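You operate a simulated robot arm through the tools that you are given. There is no shell and no other tool. Be economical: measure what you need, move in short steps, check, and stop when the job is done.

You run a simulated robot arm. Do the job below in one go: nothing can be reset, and whatever is moved stays where it is left.

TASK
Take the beige-ended spool on the top of the window table and put it away on the bottom shelf of the wall shelves. Then put the small jar on the top of the window table away on the top of the side table. Then take the stem from the top of the window table and put it on top of the black gauge. Then put one of the small brown bottles from the upper shelf of the wall shelves on the slate slab beside the kiln door. Then switch the upper brake lever off. Then put the red tin on the left end of the jar table away on the top of the window table. Then switch the thread lever on. Then open the right drawer of the packing bench. The order counts. Set down upright: beige-ended spool, small jar, stem, small brown bottle. The thread lever goes to its stop.

Only the result counts: the job must be done as asked and must still hold three seconds after the hand-in. Knocking over, shifting, dropping, spilling or breaking anything else fails it.

THE ROBOT
A 7-joint arm with a two-finger parallel gripper on a trunk, on a base that drives. Base frame: it is fixed to the floor where the robot stands at the start and does not move with it; the origin is under the middle of the robot, x ahead of it, y to its left, z up; the surface under the hand at the start is at about z = 740. Lengths are in mm, angles in rad, forces in N, time in s.
With the tool pointing down near the work surface it reaches from about 280 to 720 mm from the robot's upright axis, wherever it stands. Its first joint turns from -2.897 to 2.897 rad. Places, roughly: beige-ended spool (6x5x7 cm) [700, 200, 800]; black gauge (9x10x3 cm) [400, 0, 800]; bottom shelf of the wall shelves (89x15 cm) [1140, 3300, 1140]; red tin (6x6x5 cm) [-1900, 2600, 700]; right drawer of the packing bench [-5100, -1300, 700]; slate slab beside the kiln door [-600, -1400, 900]; small brown bottle (5x5x13 cm) [1100, 3100, 1700]; small brown bottle (5x5x14 cm) [1100, 3100, 1700]; small jar (7x7x11 cm) [600, 0, 800]; stem (3x3x5 cm) [500, -500, 800]; thread lever [-3700, 2400, 900]; top of the side table [-1500, -1400, 800]; top of the window table [800, -300, 700]; upper brake lever [-600, 3600, 1200]. Payload 3.43 kg.
The TCP is the grasp point between the finger pads, 34 mm short of the fingertips. In the tool frame z runs along the fingers and y along their closing line. The gripper opens to 128 mm. The fingers are 24 mm wide and 12 mm thick; the gripper's body (48 by 130 mm) begins 96 mm behind the TCP.
Orientation is that of the tool frame in the base frame, as a unit quaternion [w, x, y, z]. With the fingers straight down and closing along the base's y, the tool's x points along the base's -x, its y along +y and its z along -z.

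THE INTERFACE
- The arm moves only by the tool apply_moves. Its arguments are lists of equal length, an entry for each row: "offset": the shift along the tool's x, y, z in mm, a list of three; "rotation": the turn, a rotation vector about the tool's x, y, z in rad, a list of three; "grip": the finger opening in mm, from 0 to 128. In form: {"offset": [[tx, ty, tz], ...], "rotation": [[ax, ay, az], ...], "grip": [grip, ...]}. A call has 1 to 10 rows; each row is the pose to reach, as a shift and turn from the pose commanded when the call began, along the tool's axes at that moment. Rows are played at 5 a second. More than 50 mm and 0.15 rad between two rows, or a gripper value outside its range, and nothing of the call is played. A pose out of reach is approached as far as the arm can. The call stops where the force on the tool passes 40 N (or 10 N more than at its start, if that is more) or the arm is blocked; 0.2 s more then pass. Each finger travels about 108 mm/s and halts on what it meets, pressing with about 35 N; the grip force reading is that of the motor and also rises with nothing between the fingers. The clock runs only during rows and for 0.2 s after the last one: add rows that repeat a pose to give the fingers time. It gives the time, the measured TCP pose, the force on the tool (base axes), the opening and the grip force at its end, in the units of the frame above (readings bear some noise), with the torque about the TCP (base axes, N m) and any sound that the robot's microphone picked up.
- Cameras (640 x 400 px; columns grow to the right, rows downward): "scene" is now at [-32.2, 97.3, 1490.4]; the picture's right is [-0.59, -0.81, 0.00], its down [-0.67, 0.49, -0.57] and it looks along [0.46, -0.33, -0.82] (base axes); focal length 286 px, centre (320, 200). "wrist" rides on the gripper at [76, -11, -160] in the tool frame; the picture's right is [0.15, 0.99, 0.00], its down [-0.88, 0.13, -0.46] and it looks along [-0.45, 0.07, 0.89] (tool axes); focal length 234 px, centre (320, 200). There is no depth. A picture from a camera that has moved, and an enlarged one, comes with that camera's place and axes in the base frame and with its lens.
- snapshot(camera): a new picture of that camera. No time passes.
- lift_body(by): slides the trunk up (or, below 0, down) by that many mm; the arm and the scene camera ride with it, the base frame stays. It gives what a move gives, with no picture.
- steer(legs): drives the robot by 1 to 6 legs, each [ahead, left, turn to the left] in mm, mm and rad, along the robot's own axes; the way and the turn of a leg run together, so that a leg with both is an arc; at most 1500 mm and 3.142 rad a leg. The arm and the cameras ride along, it lands a little off, and it stops where it bumps. It gives what a move gives.
- pan_tilt(pan, tilt): turns the head with the scene camera to pan (to the left, within 1.501 rad either way) and tilt (down, from -0.506 to 1.204), counted from straight ahead of the robot. It gives what a move gives.
- close_up(camera, box): a new picture of the part [left, top, right, bottom] of that camera's present view, enlarged. No time passes.
- hand_in(): hands the job in; it is judged then, once.

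Work in short steps. Places have to be worked out from the pictures, the camera data and where the tool is seen: move nearer, look again, correct. Check each grasp and each placing, and mend what went wrong. You have 196 turns and 182 pictures in all, those below and enlarged ones among them. Open the gripper and draw the arm clear of the work before you hand the job in, unless the task says otherwise; then end with one line.

The tools are called after "Emit:" as name(argument=value, ...) on one line, values as JSON. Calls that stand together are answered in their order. apply_moves: Moves the arm, as the interface text tells. Its arguments: {"type":"object","properties":{"offset":{"type":"array","items":{"type":"array","items":{"type":"number"}}},"rotation":{"type":"array","items":{"type":"array","items":{"type":"number"}}},"grip":{"type":"array","items":{"type":"number"}}},"required":["offset","rotation","grip"]} The other tools are called the same way: lift_body (by) slides the trunk up or down; steer (legs) drives the base; pan_tilt (pan, tilt) turns the head that bears the scene camera; snapshot (camera) takes a picture; close_up (camera, box) takes an enlarged picture of a part of a camera's view; hand_in () hands the job in.

At the start:

```text
t: 0.0
tcp_pos: [429.8, -174.4, 1032.4]
orientation: [-0.002, 0.0, 1.0, 0.0]
force: [-0.7, -0.2, -0.1]
ft_torque: [-0.01, -0.01, -0.01]
opening: 127.9
grip_force: 0.1
trunk travel left (down, up): [-225.0, 99.0]
robot x, y, heading: [3.7, 3.5, -0.002]
head pan, tilt: [-0.632, 0.969]
```

scene: 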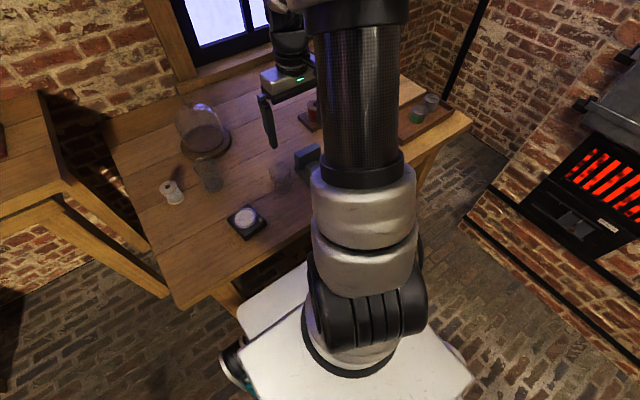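
wrist: 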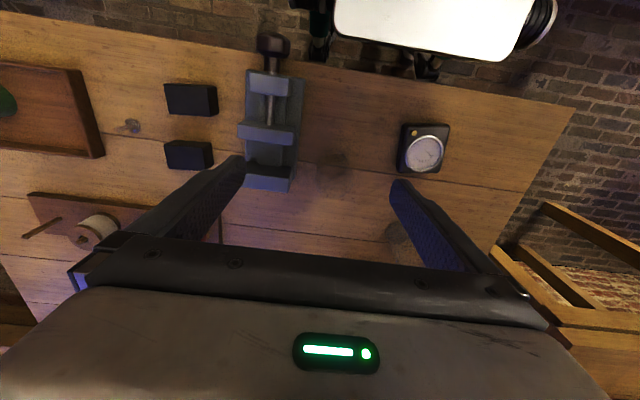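

I'll start with enlarged views of the window table from both cameras to find the spool, jar, stem and gauge.

Emit:
close_up(camera="scene", box=[130, 80, 330, 250])

Emit:
close_up(camera="wrist", box=[0, 20, 240, 260])

```text
2.35 times, centred on (230, 165) of scene
camera zoom: at [-32.2, 97.3, 1490.4], right [-0.59, -0.81, 0.0], down [-0.67, 0.49, -0.57], along [0.46, -0.33, -0.82], focal length 673 px, centre (532, 282)
```

zoom: 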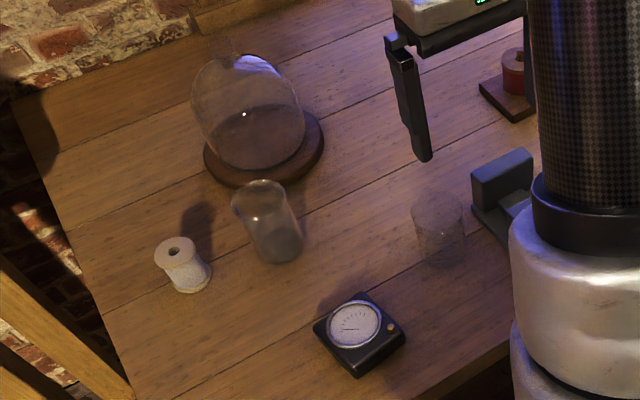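

```text
1.67 times, centred on (120, 140) of wrist
camera zoom: at [353.4, -184.9, 1191.3], right [-0.15, 0.99, 0.0], down [0.88, 0.13, 0.46], along [0.45, 0.07, -0.89], focal length 390 px, centre (653, 300)
```

zoom: 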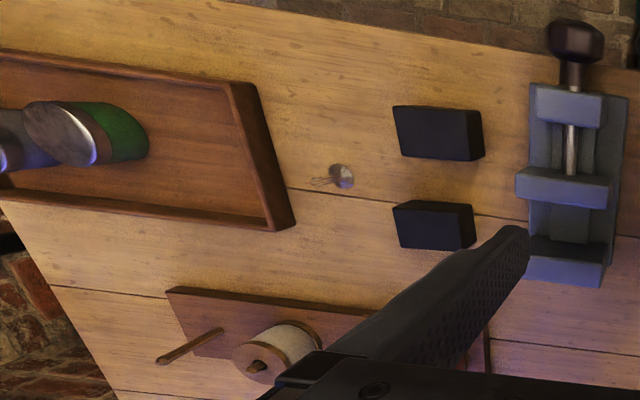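

The spool is near (655,169) and the jar near (634,53), and the stem is the small glass piece near (480,-510). Before choosing a grasp tilt, I'll turn the head to check the wall shelves.

Emit:
pan_tilt(pan=1.24, tilt=0.1)

Emit:
snapshot(camera="scene")

```text
t: 1.9
tcp_pos: [429.8, -173.9, 1032.4]
orientation: [0.0, 0.0, 1.0, 0.0]
force: [-0.5, -1.2, 0.2]
ft_torque: [0.05, 0.01, 0.0]
opening: 128.2
grip_force: 0.0
trunk travel left (down, up): [-225.0, 99.0]
robot x, y, heading: [0.7, -1.3, 0.004]
head pan, tilt: [1.239, 0.099]
```

```text
177 pictures are left
camera scene: at [-60.0, 226.6, 1566.3], right [0.95, -0.33, 0.0], down [-0.03, -0.09, -0.99], along [0.32, 0.94, -0.1], focal length 286 px, centre (320, 200)
```

scene: 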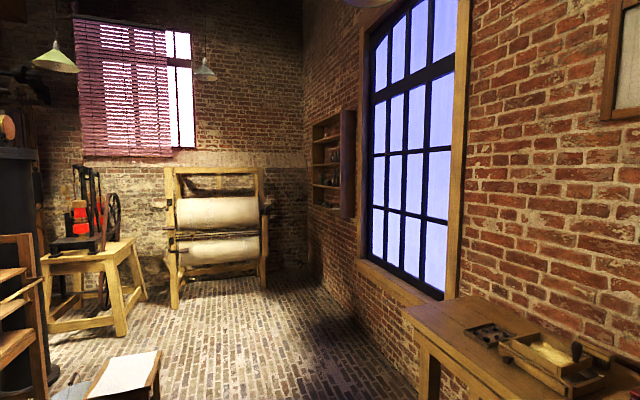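

Emit:
close_up(camera="scene", box=[280, 90, 380, 230])

Emit:
close_up(camera="scene", box=[120, 130, 320, 320])

```text
2.86 times, centred on (330, 160) of scene
camera zoom: at [-60.0, 226.6, 1566.3], right [0.95, -0.33, 0.0], down [-0.03, -0.09, -0.99], along [0.32, 0.94, -0.1], focal length 817 px, centre (291, 314)
```

zoom: 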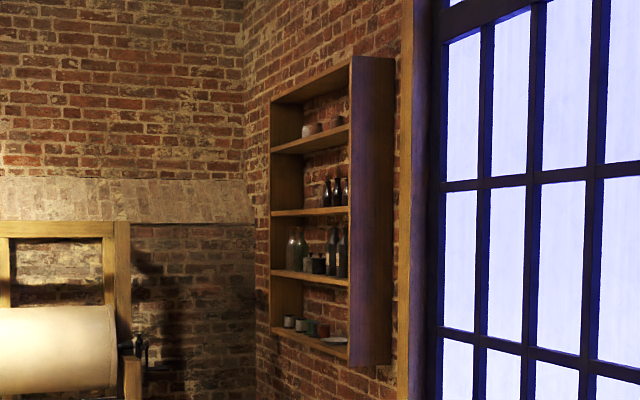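

```text
2.11 times, centred on (220, 225) of scene
camera zoom: at [-60.0, 226.6, 1566.3], right [0.95, -0.33, 0.0], down [-0.03, -0.09, -0.99], along [0.32, 0.94, -0.1], focal length 602 px, centre (530, 147)
```

zoom: 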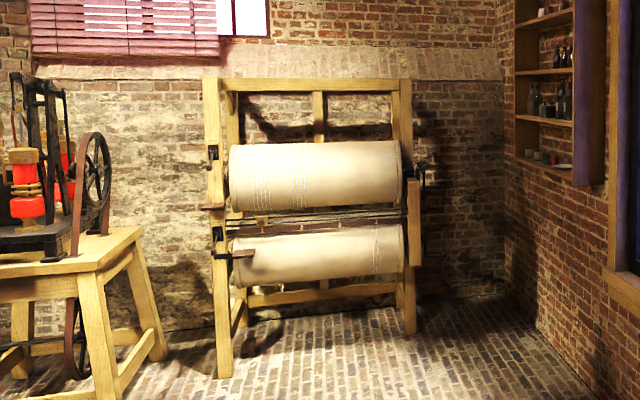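

The shelf bays are only about 270 mm high, so a grasp tilted about 45° forward suits the spool. I'll turn the head back to the table and swing the arm, tilted, to a point short of the spool.

Emit:
apply_moves(offset=[[-11, 43, 13], [-22, 86, 26], [-34, 129, 38], [-45, 171, 51], [-56, 214, 64], [-67, 257, 77], [-79, 300, 89], [-90, 343, 102], [-90, 343, 102]], rotation=[[0, -0.1, 0], [0, -0.2, 0], [0, -0.3, 0], [0, -0.4, 0], [0, -0.5, 0], [0, -0.6, 0], [0, -0.7, 0], [0, -0.785, 0], [0, -0.785, 0]], grip=[110, 100, 90, 90, 90, 90, 90, 90, 90])

Emit:
pan_tilt(pan=0.0, tilt=0.9)

Emit:
snapshot(camera="wrist")

Emit:
snapshot(camera="scene")

```text
t: 3.9
tcp_pos: [520.4, 169.6, 931.7]
orientation: [0.382, -0.001, 0.924, 0.001]
force: [-0.6, 0.7, 0.5]
ft_torque: [0.01, 0.0, 0.01]
opening: 90.1
grip_force: 0.0
trunk travel left (down, up): [-225.0, 99.0]
robot x, y, heading: [2.2, -1.0, 0.001]
head pan, tilt: [1.239, 0.099]
```

```text
t: 5.3
tcp_pos: [519.5, 169.2, 931.0]
orientation: [0.382, 0.0, 0.924, 0.0]
force: [-0.6, 0.4, -0.2]
ft_torque: [0.04, 0.04, 0.02]
opening: 89.9
grip_force: 0.0
trunk travel left (down, up): [-225.0, 99.0]
robot x, y, heading: [-0.2, -0.7, -0.0]
head pan, tilt: [0.0, 0.901]
```

```text
174 pictures are left
camera wrist: at [352.8, 157.7, 989.5], right [-0.1, 0.99, -0.1], down [0.3, 0.13, 0.94], along [0.95, 0.07, -0.31], focal length 234 px, centre (320, 200)
```

wrist: 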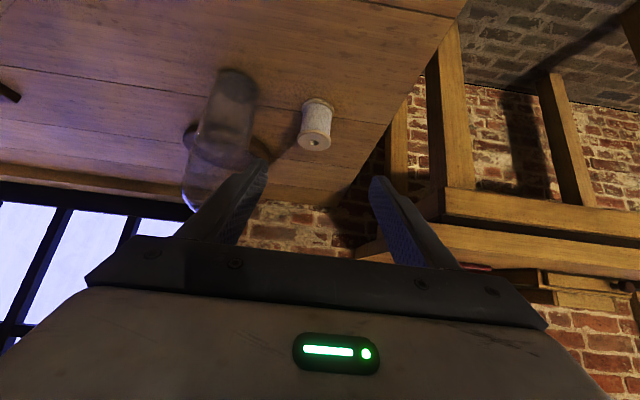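

```text
173 pictures are left
camera scene: at [-14.5, 139.6, 1495.4], right [0.0, -1.0, 0.0], down [-0.78, 0.0, -0.62], along [0.62, 0.0, -0.78], focal length 286 px, centre (320, 200)
```

scene: 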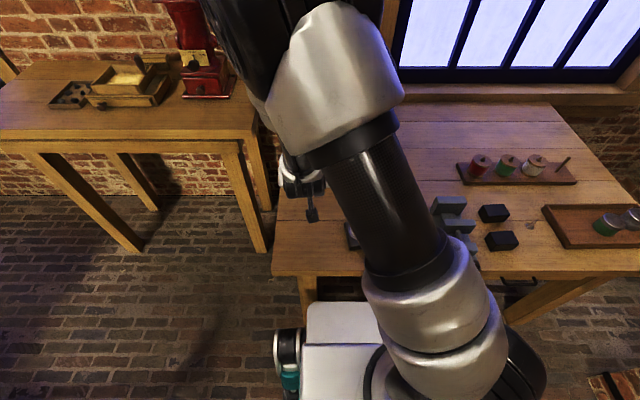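

From the wrist view the spool is at about (647,161), with the jar clear at y≤88. I'll advance along the tool axis and stop short of closing, to check.

Emit:
apply_moves(offset=[[8, -4, 40], [15, -8, 80], [15, -8, 110], [15, -8, 135], [15, -8, 135]], rotation=[[0, 0, 0], [0, 0, 0], [0, 0, 0], [0, 0, 0], [0, 0, 0]], grip=[86, 82, 82, 82, 82])

Emit:
snapshot(camera="wrist")

```text
t: 6.5
tcp_pos: [605.0, 162.9, 823.2]
orientation: [0.383, 0.0, 0.924, 0.0]
force: [0.4, -0.6, -0.4]
ft_torque: [-0.03, 0.0, -0.04]
opening: 81.9
grip_force: 0.1
trunk travel left (down, up): [-225.0, 99.0]
robot x, y, heading: [-1.4, -1.8, 0.003]
head pan, tilt: [0.0, 0.901]
```

```text
172 pictures are left
camera wrist: at [436.8, 151.0, 881.9], right [-0.1, 0.99, -0.1], down [0.3, 0.13, 0.94], along [0.95, 0.07, -0.31], focal length 234 px, centre (320, 200)
```

wrist: 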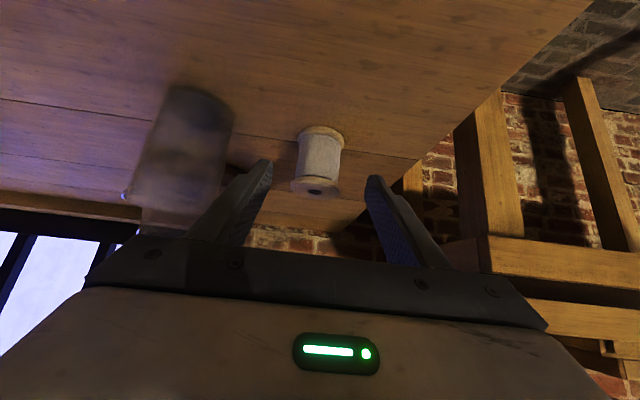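

The spool is centred between the fingers at about (642,160). I'll advance the last 56 mm and close.

Emit:
apply_moves(offset=[[1, -1, 30], [2, -2, 56], [2, -2, 56], [2, -2, 56], [2, -2, 56], [2, -2, 56]], rotation=[[0, 0, 0], [0, 0, 0], [0, 0, 0], [0, 0, 0], [0, 0, 0], [0, 0, 0]], grip=[82, 82, 82, 50, 30, 30])

Emit:
snapshot(camera="wrist")

```text
t: 7.9
tcp_pos: [642.8, 159.8, 780.8]
orientation: [0.383, -0.001, 0.924, 0.0]
force: [0.4, 0.1, -0.1]
ft_torque: [0.01, 0.01, -0.01]
opening: 48.3
grip_force: 34.4
trunk travel left (down, up): [-225.0, 99.0]
robot x, y, heading: [-0.9, 3.0, 0.0]
head pan, tilt: [0.0, 0.901]
```

```text
171 pictures are left
camera wrist: at [475.5, 149.0, 840.1], right [-0.1, 0.99, -0.1], down [0.3, 0.13, 0.94], along [0.95, 0.07, -0.31], focal length 234 px, centre (320, 200)
```

wrist: 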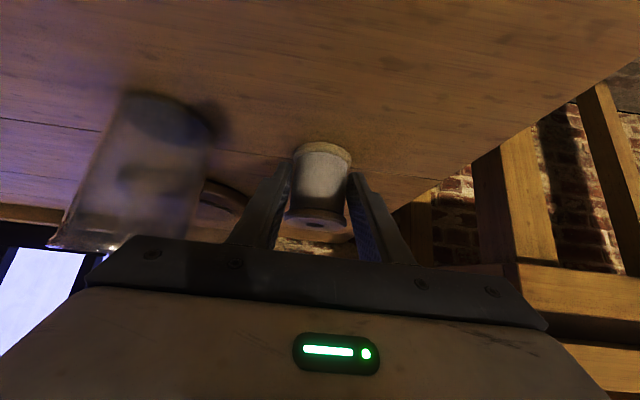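

The grip is solid: 48 mm opening at 34 N. I'll draw it back and up, then check that it lifted.

Emit:
apply_moves(offset=[[0, 0, -45], [0, 0, -90], [0, 0, -135], [0, 0, -180], [0, 0, -225], [0, 0, -260]], rotation=[[0, 0, 0], [0, 0, 0], [0, 0, 0], [0, 0, 0], [0, 0, 0], [0, 0, 0]], grip=[30, 30, 30, 30, 30, 30])

Emit:
snapshot(camera="wrist")

Emit:
pan_tilt(pan=1.4, tilt=0.6)

Emit:
snapshot(camera="scene")

```text
t: 9.3
tcp_pos: [459.5, 161.1, 965.8]
orientation: [0.382, 0.0, 0.924, 0.001]
force: [0.1, 0.3, -0.2]
ft_torque: [0.04, 0.02, 0.02]
opening: 48.1
grip_force: 34.7
trunk travel left (down, up): [-225.0, 99.0]
robot x, y, heading: [-1.2, -2.9, -0.005]
head pan, tilt: [0.0, 0.901]
```

```text
170 pictures are left
camera wrist: at [291.9, 150.2, 1024.8], right [-0.1, 0.99, -0.1], down [0.3, 0.13, 0.94], along [0.95, 0.07, -0.31], focal length 234 px, centre (320, 200)
```

wrist: 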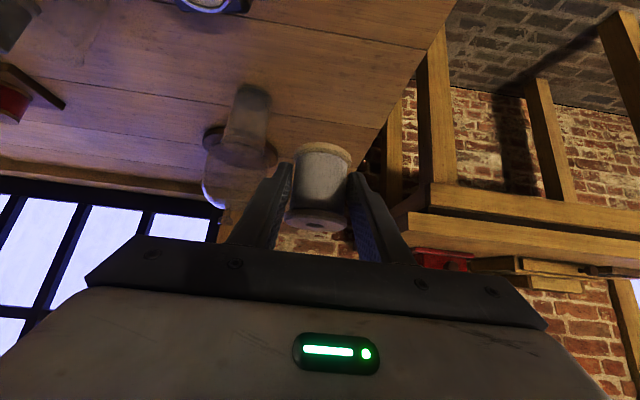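

```text
t: 10.8
tcp_pos: [459.5, 161.5, 965.2]
orientation: [0.382, 0.0, 0.924, 0.0]
force: [-0.6, 0.6, -0.1]
ft_torque: [-0.02, 0.02, 0.0]
opening: 48.1
grip_force: 35.0
trunk travel left (down, up): [-225.0, 99.0]
robot x, y, heading: [-3.3, -0.8, -0.002]
head pan, tilt: [1.4, 0.6]
```

```text
169 pictures are left
camera scene: at [-74.9, 226.7, 1520.2], right [0.99, -0.17, 0.0], down [-0.1, -0.56, -0.82], along [0.14, 0.81, -0.57], focal length 286 px, centre (320, 200)
```

scene: 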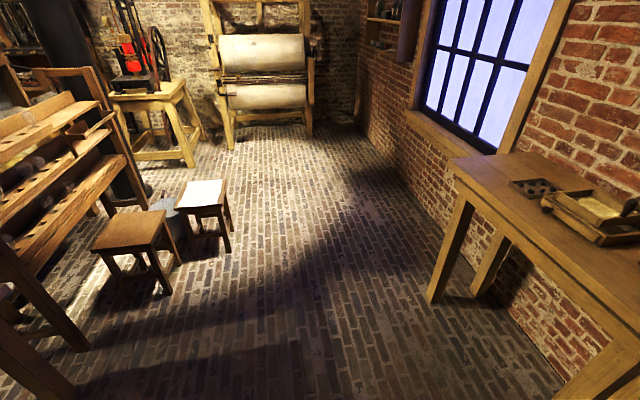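

The way is clear: the stool leg is near (-490,1840) and the bench leg near (785,1200). I'll back off the table first, then go left and ahead to about (150,3150).

Emit:
steer(legs=[[-300, 0, 0], [0, 700, 0], [400, 500, 0], [50, 1100, 0], [50, 850, 0]])

Emit:
pan_tilt(pan=0.2, tilt=0.15)

Emit:
snapshot(camera="scene")

```text
t: 42.9
tcp_pos: [628.1, 3302.3, 966.5]
orientation: [0.383, -0.012, 0.924, 0.005]
force: [-0.3, -0.2, 0.2]
ft_torque: [0.01, 0.03, -0.01]
opening: 47.3
grip_force: 35.2
trunk travel left (down, up): [-225.0, 99.0]
robot x, y, heading: [171.3, 3126.2, 0.028]
head pan, tilt: [1.4, 0.6]
```

```text
t: 44.3
tcp_pos: [629.0, 3301.0, 965.9]
orientation: [0.383, -0.012, 0.924, 0.005]
force: [-0.4, -0.1, 0.4]
ft_torque: [-0.01, 0.02, -0.01]
opening: 47.1
grip_force: 35.4
trunk travel left (down, up): [-225.0, 99.0]
robot x, y, heading: [175.3, 3131.9, 0.025]
head pan, tilt: [0.201, 0.15]
```

```text
168 pictures are left
camera scene: at [170.4, 3286.1, 1561.6], right [0.23, -0.97, 0.0], down [-0.15, -0.03, -0.99], along [0.96, 0.22, -0.15], focal length 286 px, centre (320, 200)
```

scene: 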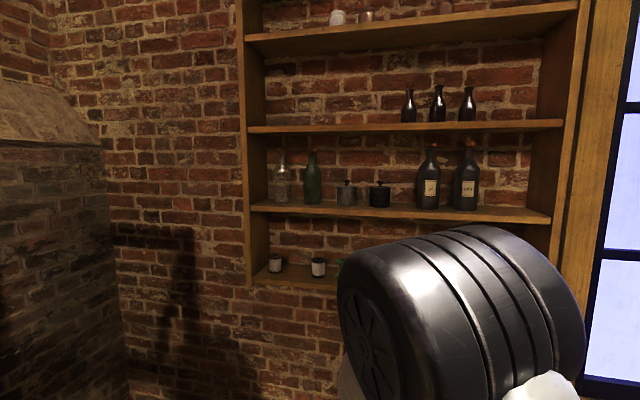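

Now at (175,3130), with the small brown bottles on the third board (z≈1660). I'll raise the trunk and the hand to look into the bottom bay with the wrist camera.

Emit:
lift_body(by=99)

Emit:
apply_moves(offset=[[-33, 0, -33], [-66, 0, -66], [-99, 0, -99], [-127, 0, -127], [-127, 0, -127]], rotation=[[0, 0, 0], [0, 0, 0], [0, 0, 0], [0, 0, 0], [0, 0, 0]], grip=[30, 30, 30, 30, 30])

Emit:
snapshot(camera="wrist")

Emit:
snapshot(camera="scene")

```text
t: 45.7
tcp_pos: [628.8, 3300.7, 1063.5]
orientation: [0.383, -0.012, 0.924, 0.005]
force: [-0.5, -0.2, -0.2]
ft_torque: [0.01, -0.01, 0.02]
opening: 47.3
grip_force: 35.2
trunk travel left (down, up): [-324.0, 0.0]
robot x, y, heading: [174.1, 3124.6, 0.021]
head pan, tilt: [0.201, 0.15]
```

```text
t: 46.9
tcp_pos: [627.6, 3299.7, 1247.1]
orientation: [0.382, -0.012, 0.924, 0.005]
force: [0.7, 0.8, -0.2]
ft_torque: [-0.01, 0.02, -0.04]
opening: 47.3
grip_force: 34.9
trunk travel left (down, up): [-324.0, 0.0]
robot x, y, heading: [169.9, 3126.7, 0.027]
head pan, tilt: [0.201, 0.15]
```

```text
167 pictures are left
camera wrist: at [460.7, 3285.3, 1306.0], right [-0.13, 0.99, -0.1], down [0.3, 0.14, 0.94], along [0.95, 0.09, -0.31], focal length 234 px, centre (320, 200)
```

wrist: 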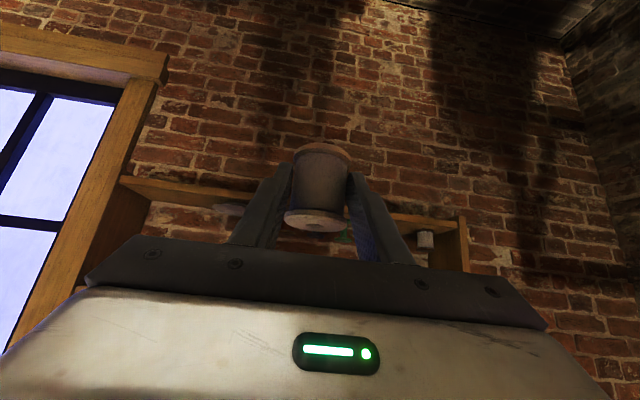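

```text
166 pictures are left
camera scene: at [170.4, 3286.0, 1660.6], right [0.23, -0.97, 0.0], down [-0.15, -0.03, -0.99], along [0.96, 0.22, -0.15], focal length 286 px, centre (320, 200)
```

scene: 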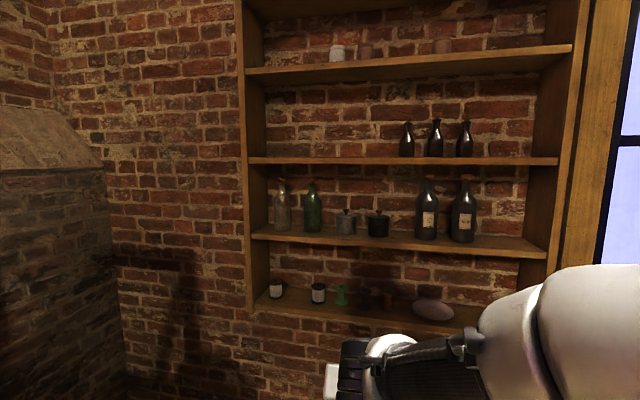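

The scene camera sees the bottom shelf; I'll enlarge it to find a free spot.

Emit:
close_up(camera="scene", box=[230, 220, 560, 350])

Emit:
close_up(camera="wrist", box=[100, 130, 500, 290])

```text
1.94 times, centred on (395, 285) of scene
camera zoom: at [170.4, 3286.0, 1660.6], right [0.23, -0.97, 0.0], down [-0.15, -0.03, -0.99], along [0.96, 0.22, -0.15], focal length 554 px, centre (174, 35)
```

zoom: 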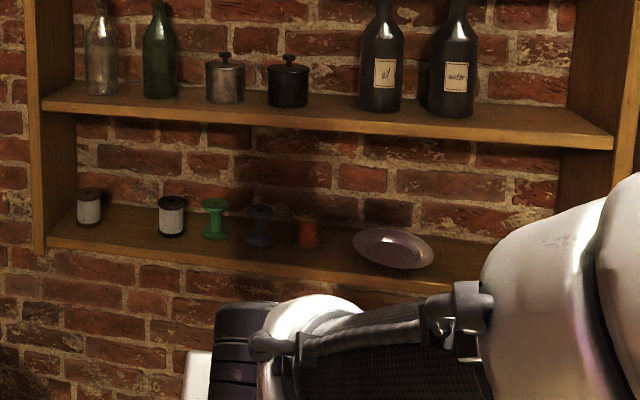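

```text
1.60 times, centred on (300, 210) of wrist
camera zoom: at [460.7, 3285.3, 1306.0], right [-0.13, 0.99, -0.1], down [0.3, 0.14, 0.94], along [0.95, 0.09, -0.31], focal length 375 px, centre (352, 184)
```

zoom: 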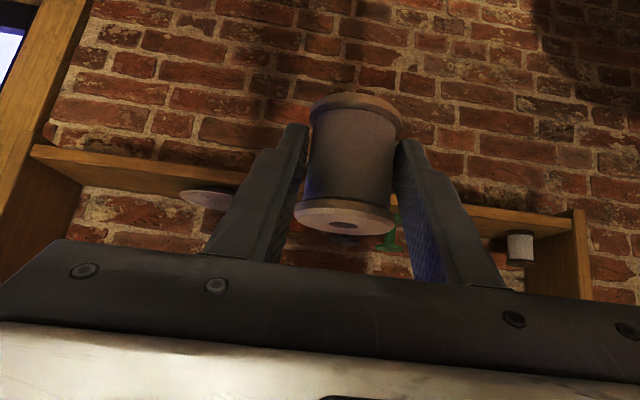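

A row of spools and a plate (y≈3043–3184) occupy the shelf, leaving a free spot at its right end around y≈2965. I'll drive closer and square up.

Emit:
steer(legs=[[330, -130, -0.025]])

Emit:
snapshot(camera="wrist")

Emit:
pan_tilt(pan=-0.1, tilt=0.5)

Emit:
snapshot(camera="scene")

```text
t: 49.1
tcp_pos: [963.9, 3164.1, 1248.3]
orientation: [0.383, 0.001, 0.924, -0.001]
force: [0.1, 0.7, 0.0]
ft_torque: [-0.01, 0.01, 0.01]
opening: 47.4
grip_force: 34.9
trunk travel left (down, up): [-324.0, 0.0]
robot x, y, heading: [502.5, 3006.3, -0.004]
head pan, tilt: [0.201, 0.15]
```

```text
163 pictures are left
camera wrist: at [796.4, 3153.6, 1305.5], right [-0.1, 0.99, -0.1], down [0.3, 0.13, 0.94], along [0.95, 0.07, -0.31], focal length 234 px, centre (320, 200)
```

wrist: 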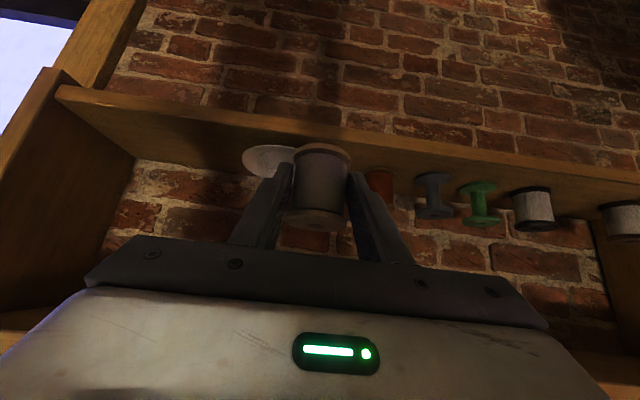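

```text
t: 50.0
tcp_pos: [964.2, 3163.9, 1246.3]
orientation: [0.383, 0.0, 0.924, 0.0]
force: [0.3, 0.4, 0.3]
ft_torque: [0.0, 0.0, 0.01]
opening: 47.4
grip_force: 34.5
trunk travel left (down, up): [-324.0, 0.0]
robot x, y, heading: [506.2, 3011.2, -0.005]
head pan, tilt: [-0.099, 0.499]
```

```text
162 pictures are left
camera scene: at [505.6, 3135.0, 1628.3], right [-0.1, -0.99, 0.0], down [-0.48, 0.05, -0.88], along [0.87, -0.09, -0.48], focal length 286 px, centre (320, 200)
```

scene: 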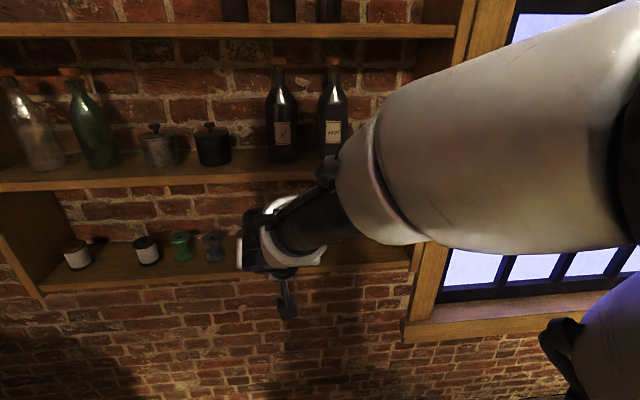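

The wrist view puts the shelf's right panel at y≈2852, its front edge at x≈1060, its top at z≈1140 and the plate's edge at y≈3050. I'll hover the spool at (1128,2955), a little above the shelf.

Emit:
apply_moves(offset=[[0, -45, 0], [0, -90, 0], [0, -135, 0], [0, -175, 0], [0, -209, 0], [-20, -209, 37], [-41, -209, 75], [-62, -209, 112], [-83, -209, 149], [-83, -209, 149]], rotation=[[0, 0, 0], [0, 0, 0], [0, 0, 0], [0, 0, 0], [0, 0, 0], [0, 0, 0], [0, 0, 0], [0, 0, 0], [0, 0, 0], [0, 0, 0]], grip=[30, 30, 30, 30, 30, 30, 30, 30, 30, 30])

Emit:
snapshot(camera="wrist")

Emit:
snapshot(camera="scene")

```text
t: 52.2
tcp_pos: [1126.6, 2956.5, 1200.1]
orientation: [0.382, 0.001, 0.924, -0.001]
force: [-0.1, -0.8, -0.5]
ft_torque: [0.03, -0.01, 0.0]
opening: 47.3
grip_force: 35.4
trunk travel left (down, up): [-324.0, 0.0]
robot x, y, heading: [506.0, 3003.0, -0.005]
head pan, tilt: [-0.099, 0.499]
```

```text
161 pictures are left
camera wrist: at [960.3, 2944.1, 1259.1], right [-0.1, 0.99, -0.1], down [0.3, 0.13, 0.94], along [0.95, 0.07, -0.31], focal length 234 px, centre (320, 200)
```

wrist: 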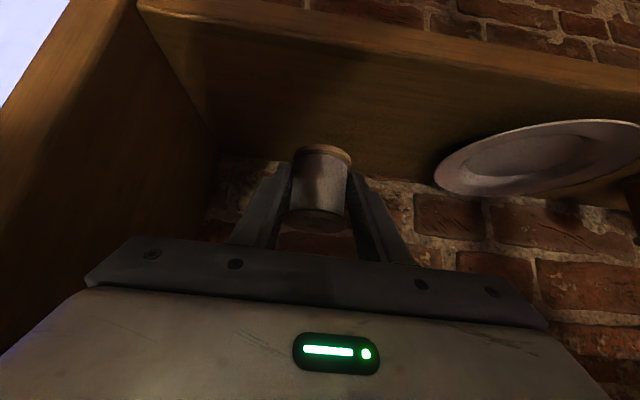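

```text
160 pictures are left
camera scene: at [505.5, 3134.5, 1628.3], right [-0.1, -0.99, 0.0], down [-0.48, 0.05, -0.88], along [0.87, -0.09, -0.48], focal length 286 px, centre (320, 200)
```

scene: 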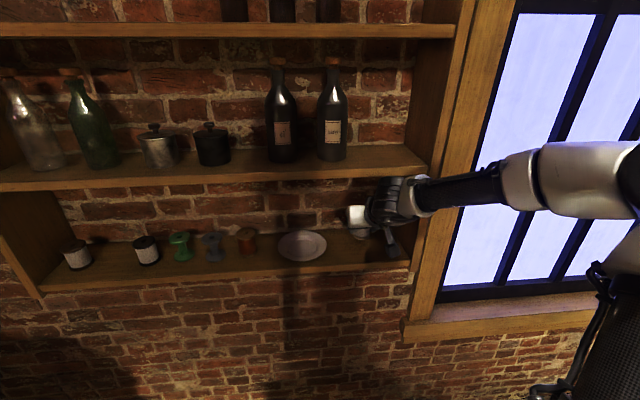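

Everything is clear. I'll lower gently by 16 mm in 4 mm rows and read the force.

Emit:
apply_moves(offset=[[3, 0, 3], [6, 0, 6], [8.5, 0, 8.5], [11.3, 0, 11.3], [11.3, 0, 11.3]], rotation=[[0, 0, 0], [0, 0, 0], [0, 0, 0], [0, 0, 0], [0, 0, 0]], grip=[30, 30, 30, 30, 30])

Emit:
close_up(camera="wrist", box=[220, 100, 420, 240])

```text
t: 53.4
tcp_pos: [1127.1, 2954.2, 1184.4]
orientation: [0.382, 0.0, 0.924, 0.0]
force: [0.6, 0.0, -0.5]
ft_torque: [0.01, 0.02, -0.01]
opening: 47.1
grip_force: 34.8
trunk travel left (down, up): [-324.0, 0.0]
robot x, y, heading: [504.3, 3005.1, -0.001]
head pan, tilt: [-0.099, 0.499]
```

```text
2.86 times, centred on (320, 170) of wrist
camera zoom: at [959.9, 2944.5, 1243.0], right [-0.1, 0.99, -0.1], down [0.3, 0.13, 0.94], along [0.95, 0.07, -0.31], focal length 669 px, centre (320, 286)
```

zoom: 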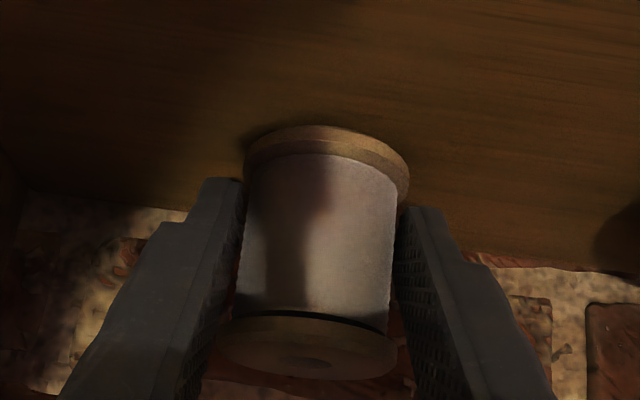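

Nearly touching; I'll go on in 1 mm rows until the force shows.

Emit:
apply_moves(offset=[[0.7, 0, 0.7], [1.4, 0, 1.4], [2.1, 0, 2.1], [2.8, 0, 2.8], [2.8, 0, 2.8]], rotation=[[0, 0, 0], [0, 0, 0], [0, 0, 0], [0, 0, 0], [0, 0, 0]], grip=[30, 30, 30, 30, 30])

```text
t: 54.6
tcp_pos: [1126.9, 2955.3, 1181.4]
orientation: [0.383, 0.0, 0.924, 0.0]
force: [-1.2, 0.1, -1.1]
ft_torque: [0.0, -0.01, -0.03]
opening: 47.2
grip_force: 34.7
trunk travel left (down, up): [-324.0, 0.0]
robot x, y, heading: [505.6, 3005.8, -0.001]
head pan, tilt: [-0.099, 0.499]
```

Emit:
apply_moves(offset=[[0.7, 0, 0.7], [1.4, 0, 1.4], [2.1, 0, 2.1], [2.1, 0, 2.1]], rotation=[[0, 0, 0], [0, 0, 0], [0, 0, 0], [0, 0, 0]], grip=[30, 30, 30, 30])

```text
t: 55.6
tcp_pos: [1126.4, 2956.0, 1179.4]
orientation: [0.384, 0.001, 0.923, -0.001]
force: [-0.3, -1.8, 17.6]
ft_torque: [-0.01, -0.02, -0.05]
opening: 47.4
grip_force: 34.4
trunk travel left (down, up): [-324.0, 0.0]
robot x, y, heading: [504.9, 3006.3, -0.002]
head pan, tilt: [-0.099, 0.499]
```

There is contact at 17 N, so the spool stands on the shelf. I'll ease up a hair, open, and draw back along the tool axis.

Emit:
apply_moves(offset=[[-0.7, 0, -0.7], [-0.7, 0, -0.7], [-0.7, 0, -0.7], [-0.7, 0, -0.7], [-0.7, 0, -30], [-0.7, 0, -65], [-0.7, 0, -105], [-0.7, 0, -150]], rotation=[[0, 0, 0], [0, 0, 0], [0, 0, 0], [0, 0, 0], [0, 0, 0], [0, 0, 0], [0, 0, 0], [0, 0, 0]], grip=[48, 65, 80, 80, 80, 80, 80, 80])

Emit:
snapshot(camera="wrist")

Emit:
close_up(camera="scene", box=[200, 150, 480, 300])

```text
t: 57.4
tcp_pos: [1020.0, 2958.3, 1283.4]
orientation: [0.382, 0.001, 0.924, 0.0]
force: [0.3, 0.0, 0.0]
ft_torque: [0.01, 0.0, -0.01]
opening: 80.0
grip_force: 0.0
trunk travel left (down, up): [-324.0, 0.0]
robot x, y, heading: [506.8, 3003.9, -0.004]
head pan, tilt: [-0.099, 0.499]
```

```text
158 pictures are left
camera wrist: at [852.9, 2946.9, 1342.5], right [-0.1, 0.99, -0.1], down [0.3, 0.13, 0.94], along [0.95, 0.07, -0.31], focal length 234 px, centre (320, 200)
```

wrist: 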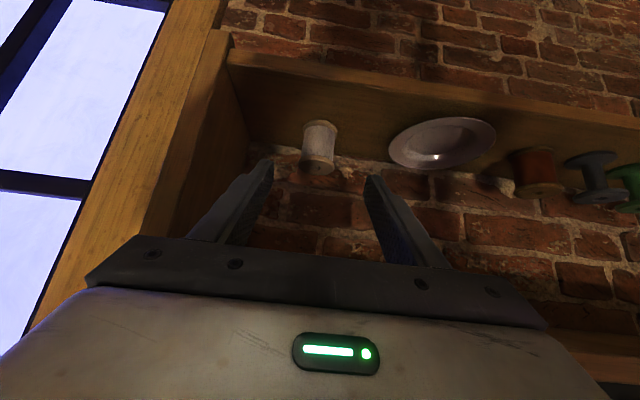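

```text
2.29 times, centred on (340, 225) of scene
camera zoom: at [505.1, 3134.7, 1628.3], right [-0.1, -0.99, 0.0], down [-0.48, 0.05, -0.88], along [0.87, -0.09, -0.48], focal length 654 px, centre (274, 143)
```

zoom: 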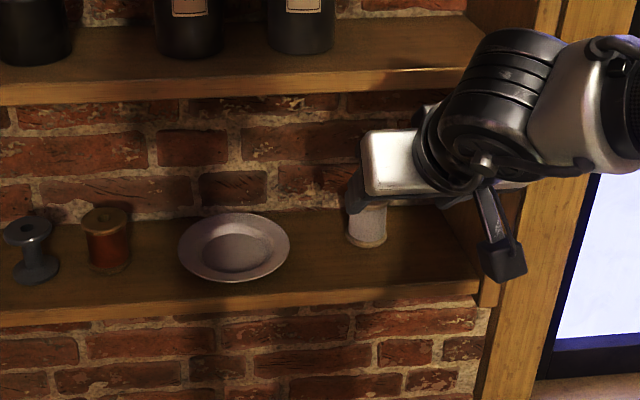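

The beige-ended spool stands upright on the bottom shelf, and nothing else moved. I'll go back along the same route for the jar.

Emit:
steer(legs=[[-355, 0, 0], [0, -1000, 0], [-50, -800, 0], [-400, -500, 0], [0, -690, 0]])

Emit:
lift_body(by=-99)

Emit:
pan_tilt(pan=0.1, tilt=0.6)

Emit:
snapshot(camera="scene")

```text
t: 88.3
tcp_pos: [251.8, -6.3, 1283.7]
orientation: [0.383, -0.009, 0.924, 0.004]
force: [-0.3, -0.8, 0.3]
ft_torque: [0.02, 0.0, 0.02]
opening: 80.1
grip_force: 0.1
trunk travel left (down, up): [-324.0, 0.0]
robot x, y, heading: [-264.8, 31.4, 0.018]
head pan, tilt: [-0.099, 0.499]
```

```text
t: 89.6
tcp_pos: [251.4, -6.2, 1184.7]
orientation: [0.383, -0.009, 0.924, 0.004]
force: [0.3, -0.3, -0.6]
ft_torque: [0.0, 0.04, 0.02]
opening: 79.8
grip_force: 0.1
trunk travel left (down, up): [-225.0, 99.0]
robot x, y, heading: [-263.2, 29.1, 0.019]
head pan, tilt: [-0.099, 0.499]
```

```text
t: 90.3
tcp_pos: [250.6, -5.0, 1185.3]
orientation: [0.383, -0.009, 0.924, 0.004]
force: [1.3, 0.4, -0.1]
ft_torque: [-0.02, 0.02, 0.03]
opening: 80.1
grip_force: 0.1
trunk travel left (down, up): [-225.0, 99.0]
robot x, y, heading: [-263.5, 29.1, 0.019]
head pan, tilt: [0.099, 0.6]
```

```text
156 pictures are left
camera scene: at [-270.1, 178.4, 1520.2], right [0.12, -0.99, 0.0], down [-0.56, -0.07, -0.83], along [0.82, 0.1, -0.56], focal length 286 px, centre (320, 200)
```

scene: 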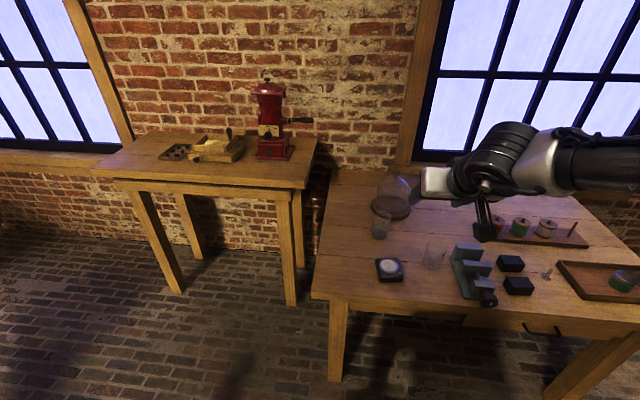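

I'll look closer at the two glass items to be sure which one is the small jar.

Emit:
close_up(camera="scene", box=[360, 170, 640, 320])

Emit:
steer(legs=[[200, -25, -0.019]])

```text
2.29 times, centred on (500, 245) of scene
camera zoom: at [-270.1, 178.4, 1520.2], right [0.12, -0.99, 0.0], down [-0.56, -0.07, -0.83], along [0.82, 0.1, -0.56], focal length 654 px, centre (-91, 97)
```

zoom: 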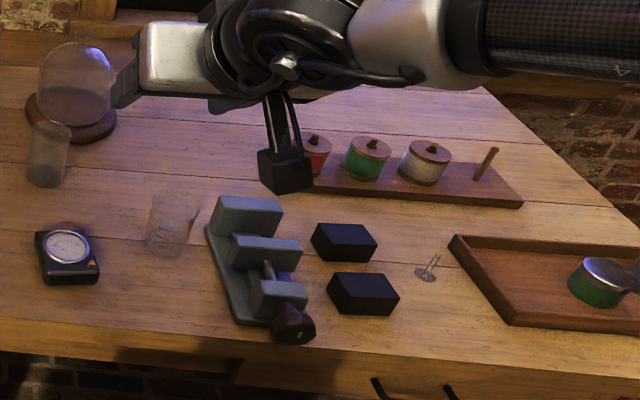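

```text
t: 91.9
tcp_pos: [450.2, -40.4, 1184.9]
orientation: [0.382, 0.001, 0.924, -0.001]
force: [0.5, 0.1, 0.4]
ft_torque: [0.0, 0.01, -0.01]
opening: 80.0
grip_force: 0.2
trunk travel left (down, up): [-225.0, 99.0]
robot x, y, heading: [-63.0, 6.6, -0.002]
head pan, tilt: [0.099, 0.6]
```

The left cylinder at (635,48) is the small jar; the other glass is at (500,-120). I'll bring the hand pointing down above the jar, staying high.

Emit:
apply_moves(offset=[[4, 12, 40], [8, 25, 80], [12, 38, 120], [17, 50, 160], [21, 63, 200], [25, 75, 245], [29, 88, 289], [29, 88, 289]], rotation=[[0, 0.11, 0], [0, 0.22, 0], [0, 0.33, 0], [0, 0.44, 0], [0, 0.55, 0], [0, 0.66, 0], [0, 0.785, 0], [0, 0.785, 0]], grip=[100, 110, 110, 110, 110, 110, 110, 110])

Emit:
snapshot(camera="wrist")

Emit:
snapshot(camera="scene")

```text
t: 93.7
tcp_pos: [633.4, 46.1, 957.9]
orientation: [0.0, 0.001, 1.0, -0.001]
force: [1.0, -0.1, 0.2]
ft_torque: [-0.02, 0.02, 0.05]
opening: 110.0
grip_force: 0.0
trunk travel left (down, up): [-225.0, 99.0]
robot x, y, heading: [-70.6, 8.5, 0.0]
head pan, tilt: [0.099, 0.6]
```

```text
154 pictures are left
camera wrist: at [556.8, 36.4, 1116.6], right [-0.15, 0.99, 0.0], down [0.88, 0.13, 0.45], along [0.45, 0.07, -0.89], focal length 234 px, centre (320, 200)
```

wrist: 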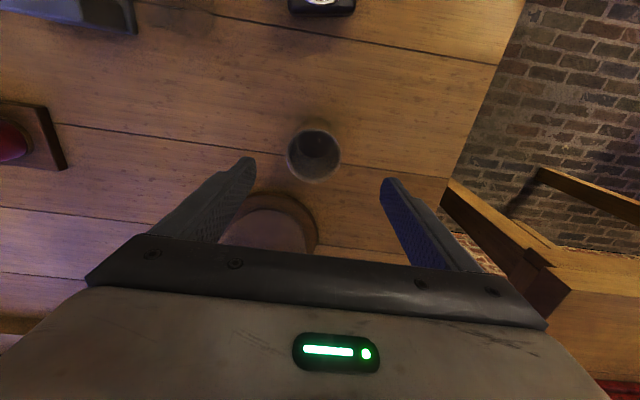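

```text
153 pictures are left
camera scene: at [-67.7, 155.6, 1520.1], right [0.1, -1.0, 0.0], down [-0.56, -0.05, -0.82], along [0.82, 0.08, -0.57], focal length 286 px, centre (320, 200)
```

scene: 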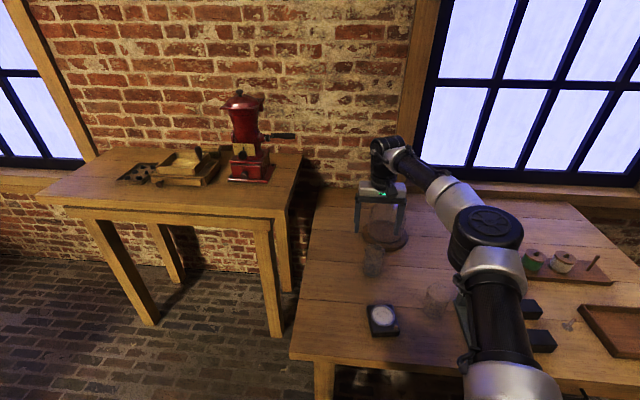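

I'll enlarge the jar in both views to pin down its rim and base.

Emit:
close_up(camera="wrist", box=[250, 100, 380, 210])

Emit:
close_up(camera="scene", box=[330, 190, 450, 290])

```text
3.64 times, centred on (315, 155) of wrist
camera zoom: at [556.8, 36.4, 1116.6], right [-0.15, 0.99, 0.0], down [0.88, 0.13, 0.45], along [0.45, 0.07, -0.89], focal length 852 px, centre (338, 364)
```

zoom: 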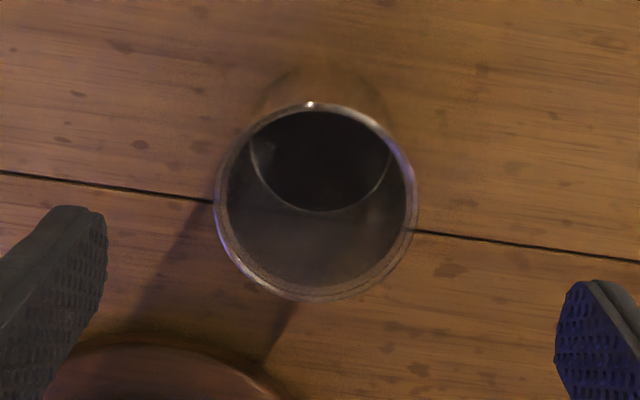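

```text
4.00 times, centred on (390, 240) of scene
camera zoom: at [-67.7, 155.6, 1520.1], right [0.1, -1.0, 0.0], down [-0.56, -0.05, -0.82], along [0.82, 0.08, -0.57], focal length 1144 px, centre (40, 40)
```

zoom: 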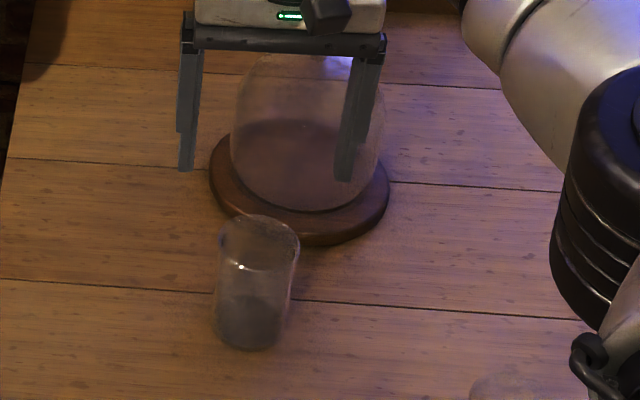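

The jar is centred at about (637,40) with its rim near z 848. I'll descend around it with the fingers open to 100 mm.

Emit:
apply_moves(offset=[[-4, -6, 40], [-4, -6, 80], [-4, -6, 115], [-4, -6, 140], [-4, -6, 160], [-4, -6, 160]], rotation=[[0, 0, 0], [0, 0, 0], [0, 0, 0], [0, 0, 0], [0, 0, 0], [0, 0, 0]], grip=[110, 110, 110, 110, 110, 110])

Emit:
snapshot(camera="wrist")

Emit:
close_up(camera="scene", box=[330, 190, 450, 290])

```text
t: 95.1
tcp_pos: [621.0, 35.2, 804.7]
orientation: [0.0, 0.001, 1.0, 0.0]
force: [0.1, 0.9, -0.4]
ft_torque: [0.0, -0.02, -0.02]
opening: 109.9
grip_force: 0.1
out of reach, approached as far as the arm can: row 3, 4, 5, 6
trunk travel left (down, up): [-225.0, 99.0]
robot x, y, heading: [-65.0, 8.1, -0.002]
head pan, tilt: [0.099, 0.6]
```

```text
150 pictures are left
camera wrist: at [544.1, 24.4, 963.0], right [-0.14, 0.99, 0.0], down [0.88, 0.13, 0.46], along [0.45, 0.07, -0.89], focal length 234 px, centre (320, 200)
```

wrist: 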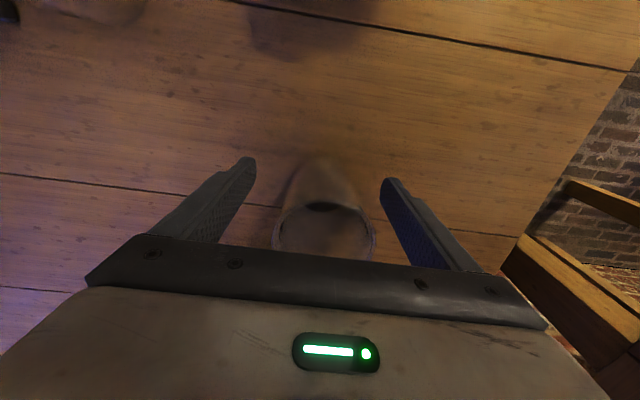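

```text
4.00 times, centred on (390, 240) of scene
camera zoom: at [-68.0, 155.4, 1520.2], right [0.1, -1.0, 0.0], down [-0.56, -0.05, -0.83], along [0.82, 0.08, -0.56], focal length 1144 px, centre (40, 40)
```

zoom: 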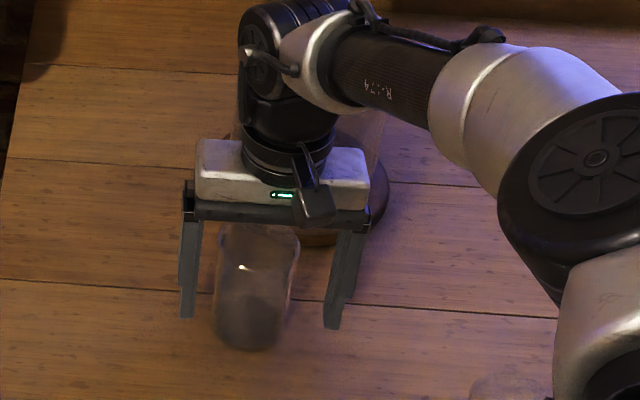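

The arm is at the end of its reach because the base stopped 65 mm short. I'll go up clear of the jar and drive 60 mm ahead.

Emit:
apply_moves(offset=[[0, 0, -45], [0, 0, -90], [0, 0, -130]], rotation=[[0, 0, 0], [0, 0, 0], [0, 0, 0]], grip=[110, 110, 110])

Emit:
steer(legs=[[65, -5, 0]])

```text
t: 95.9
tcp_pos: [623.7, 34.9, 934.8]
orientation: [0.0, 0.001, 1.0, 0.0]
force: [-0.2, -0.5, 1.2]
ft_torque: [0.01, 0.03, 0.04]
opening: 110.0
grip_force: 0.1
trunk travel left (down, up): [-225.0, 99.0]
robot x, y, heading: [-67.9, 7.3, -0.004]
head pan, tilt: [0.099, 0.6]
```

```text
t: 96.9
tcp_pos: [688.5, 31.5, 935.8]
orientation: [0.0, 0.001, 1.0, 0.0]
force: [0.7, 0.1, -0.7]
ft_torque: [0.0, -0.02, 0.01]
opening: 110.1
grip_force: 0.0
trunk travel left (down, up): [-225.0, 99.0]
robot x, y, heading: [-3.9, 4.6, -0.004]
head pan, tilt: [0.099, 0.6]
```

I'll shift back over the jar at (637,40), then lower to z≈797.

Emit:
apply_moves(offset=[[26, 5, 0], [51, 8.5, 0], [51, 8.5, 40], [51, 8.5, 80], [51, 8.5, 115], [51, 8.5, 139], [51, 8.5, 139]], rotation=[[0, 0, 0], [0, 0, 0], [0, 0, 0], [0, 0, 0], [0, 0, 0], [0, 0, 0], [0, 0, 0]], grip=[110, 110, 110, 110, 110, 110, 110])

Emit:
snapshot(camera="wrist")

Emit:
close_up(camera="scene", box=[310, 190, 430, 290])

```text
t: 98.5
tcp_pos: [637.3, 39.5, 796.2]
orientation: [0.0, 0.002, 1.0, 0.0]
force: [0.5, -0.2, -0.1]
ft_torque: [-0.01, -0.02, -0.01]
opening: 109.7
grip_force: 0.0
trunk travel left (down, up): [-225.0, 99.0]
robot x, y, heading: [-4.4, 3.1, -0.004]
head pan, tilt: [0.099, 0.6]
```

```text
148 pictures are left
camera wrist: at [560.2, 28.8, 954.4], right [-0.14, 0.99, 0.0], down [0.88, 0.13, 0.46], along [0.45, 0.07, -0.89], focal length 234 px, centre (320, 200)
```

wrist: 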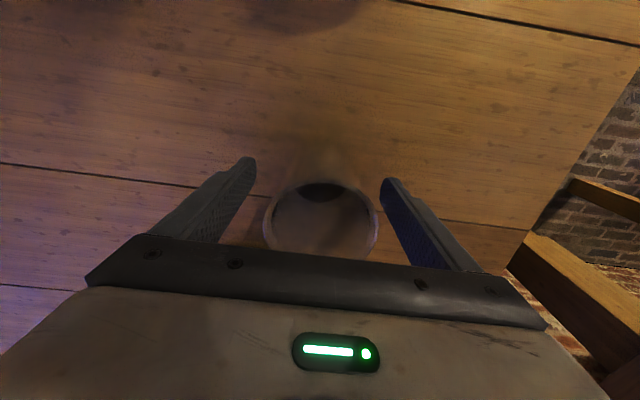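

```text
4.00 times, centred on (370, 240) of scene
camera zoom: at [-3.0, 150.2, 1520.2], right [0.1, -1.0, 0.0], down [-0.56, -0.05, -0.83], along [0.82, 0.08, -0.56], focal length 1144 px, centre (120, 40)
```

zoom: 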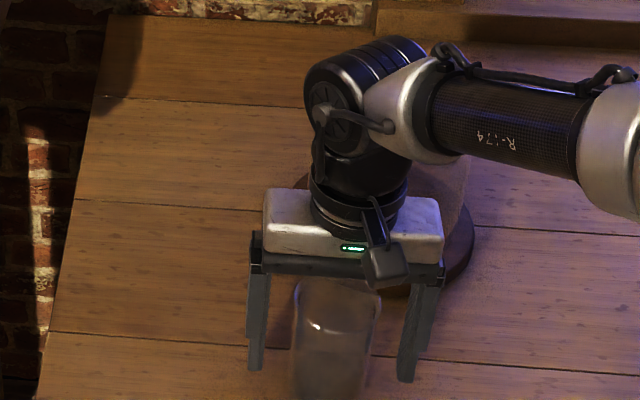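

The jar rim appears where a centred jar should be, so I'll close gently in stages.

Emit:
apply_moves(offset=[[0, 0, 0], [0, 0, 0], [0, 0, 0], [0, 0, 0], [0, 0, 0], [0, 0, 0]], rotation=[[0, 0, 0], [0, 0, 0], [0, 0, 0], [0, 0, 0], [0, 0, 0], [0, 0, 0]], grip=[90, 80, 72, 64, 56, 50])

Emit:
snapshot(camera="wrist")

```text
t: 99.9
tcp_pos: [637.6, 39.9, 796.3]
orientation: [0.0, 0.001, 1.0, 0.0]
force: [0.0, 1.5, 0.8]
ft_torque: [-0.02, 0.04, 0.0]
opening: 66.0
grip_force: 34.9
trunk travel left (down, up): [-225.0, 99.0]
robot x, y, heading: [-0.9, 2.9, 0.004]
head pan, tilt: [0.099, 0.6]
```

```text
146 pictures are left
camera wrist: at [560.2, 29.0, 954.7], right [-0.14, 0.99, 0.0], down [0.88, 0.13, 0.46], along [0.45, 0.07, -0.89], focal length 234 px, centre (320, 200)
```

wrist: 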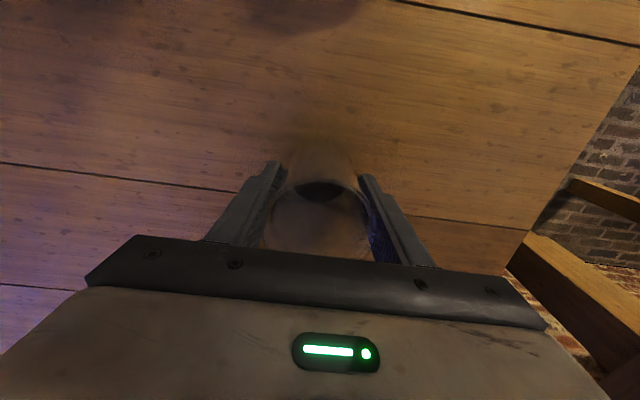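

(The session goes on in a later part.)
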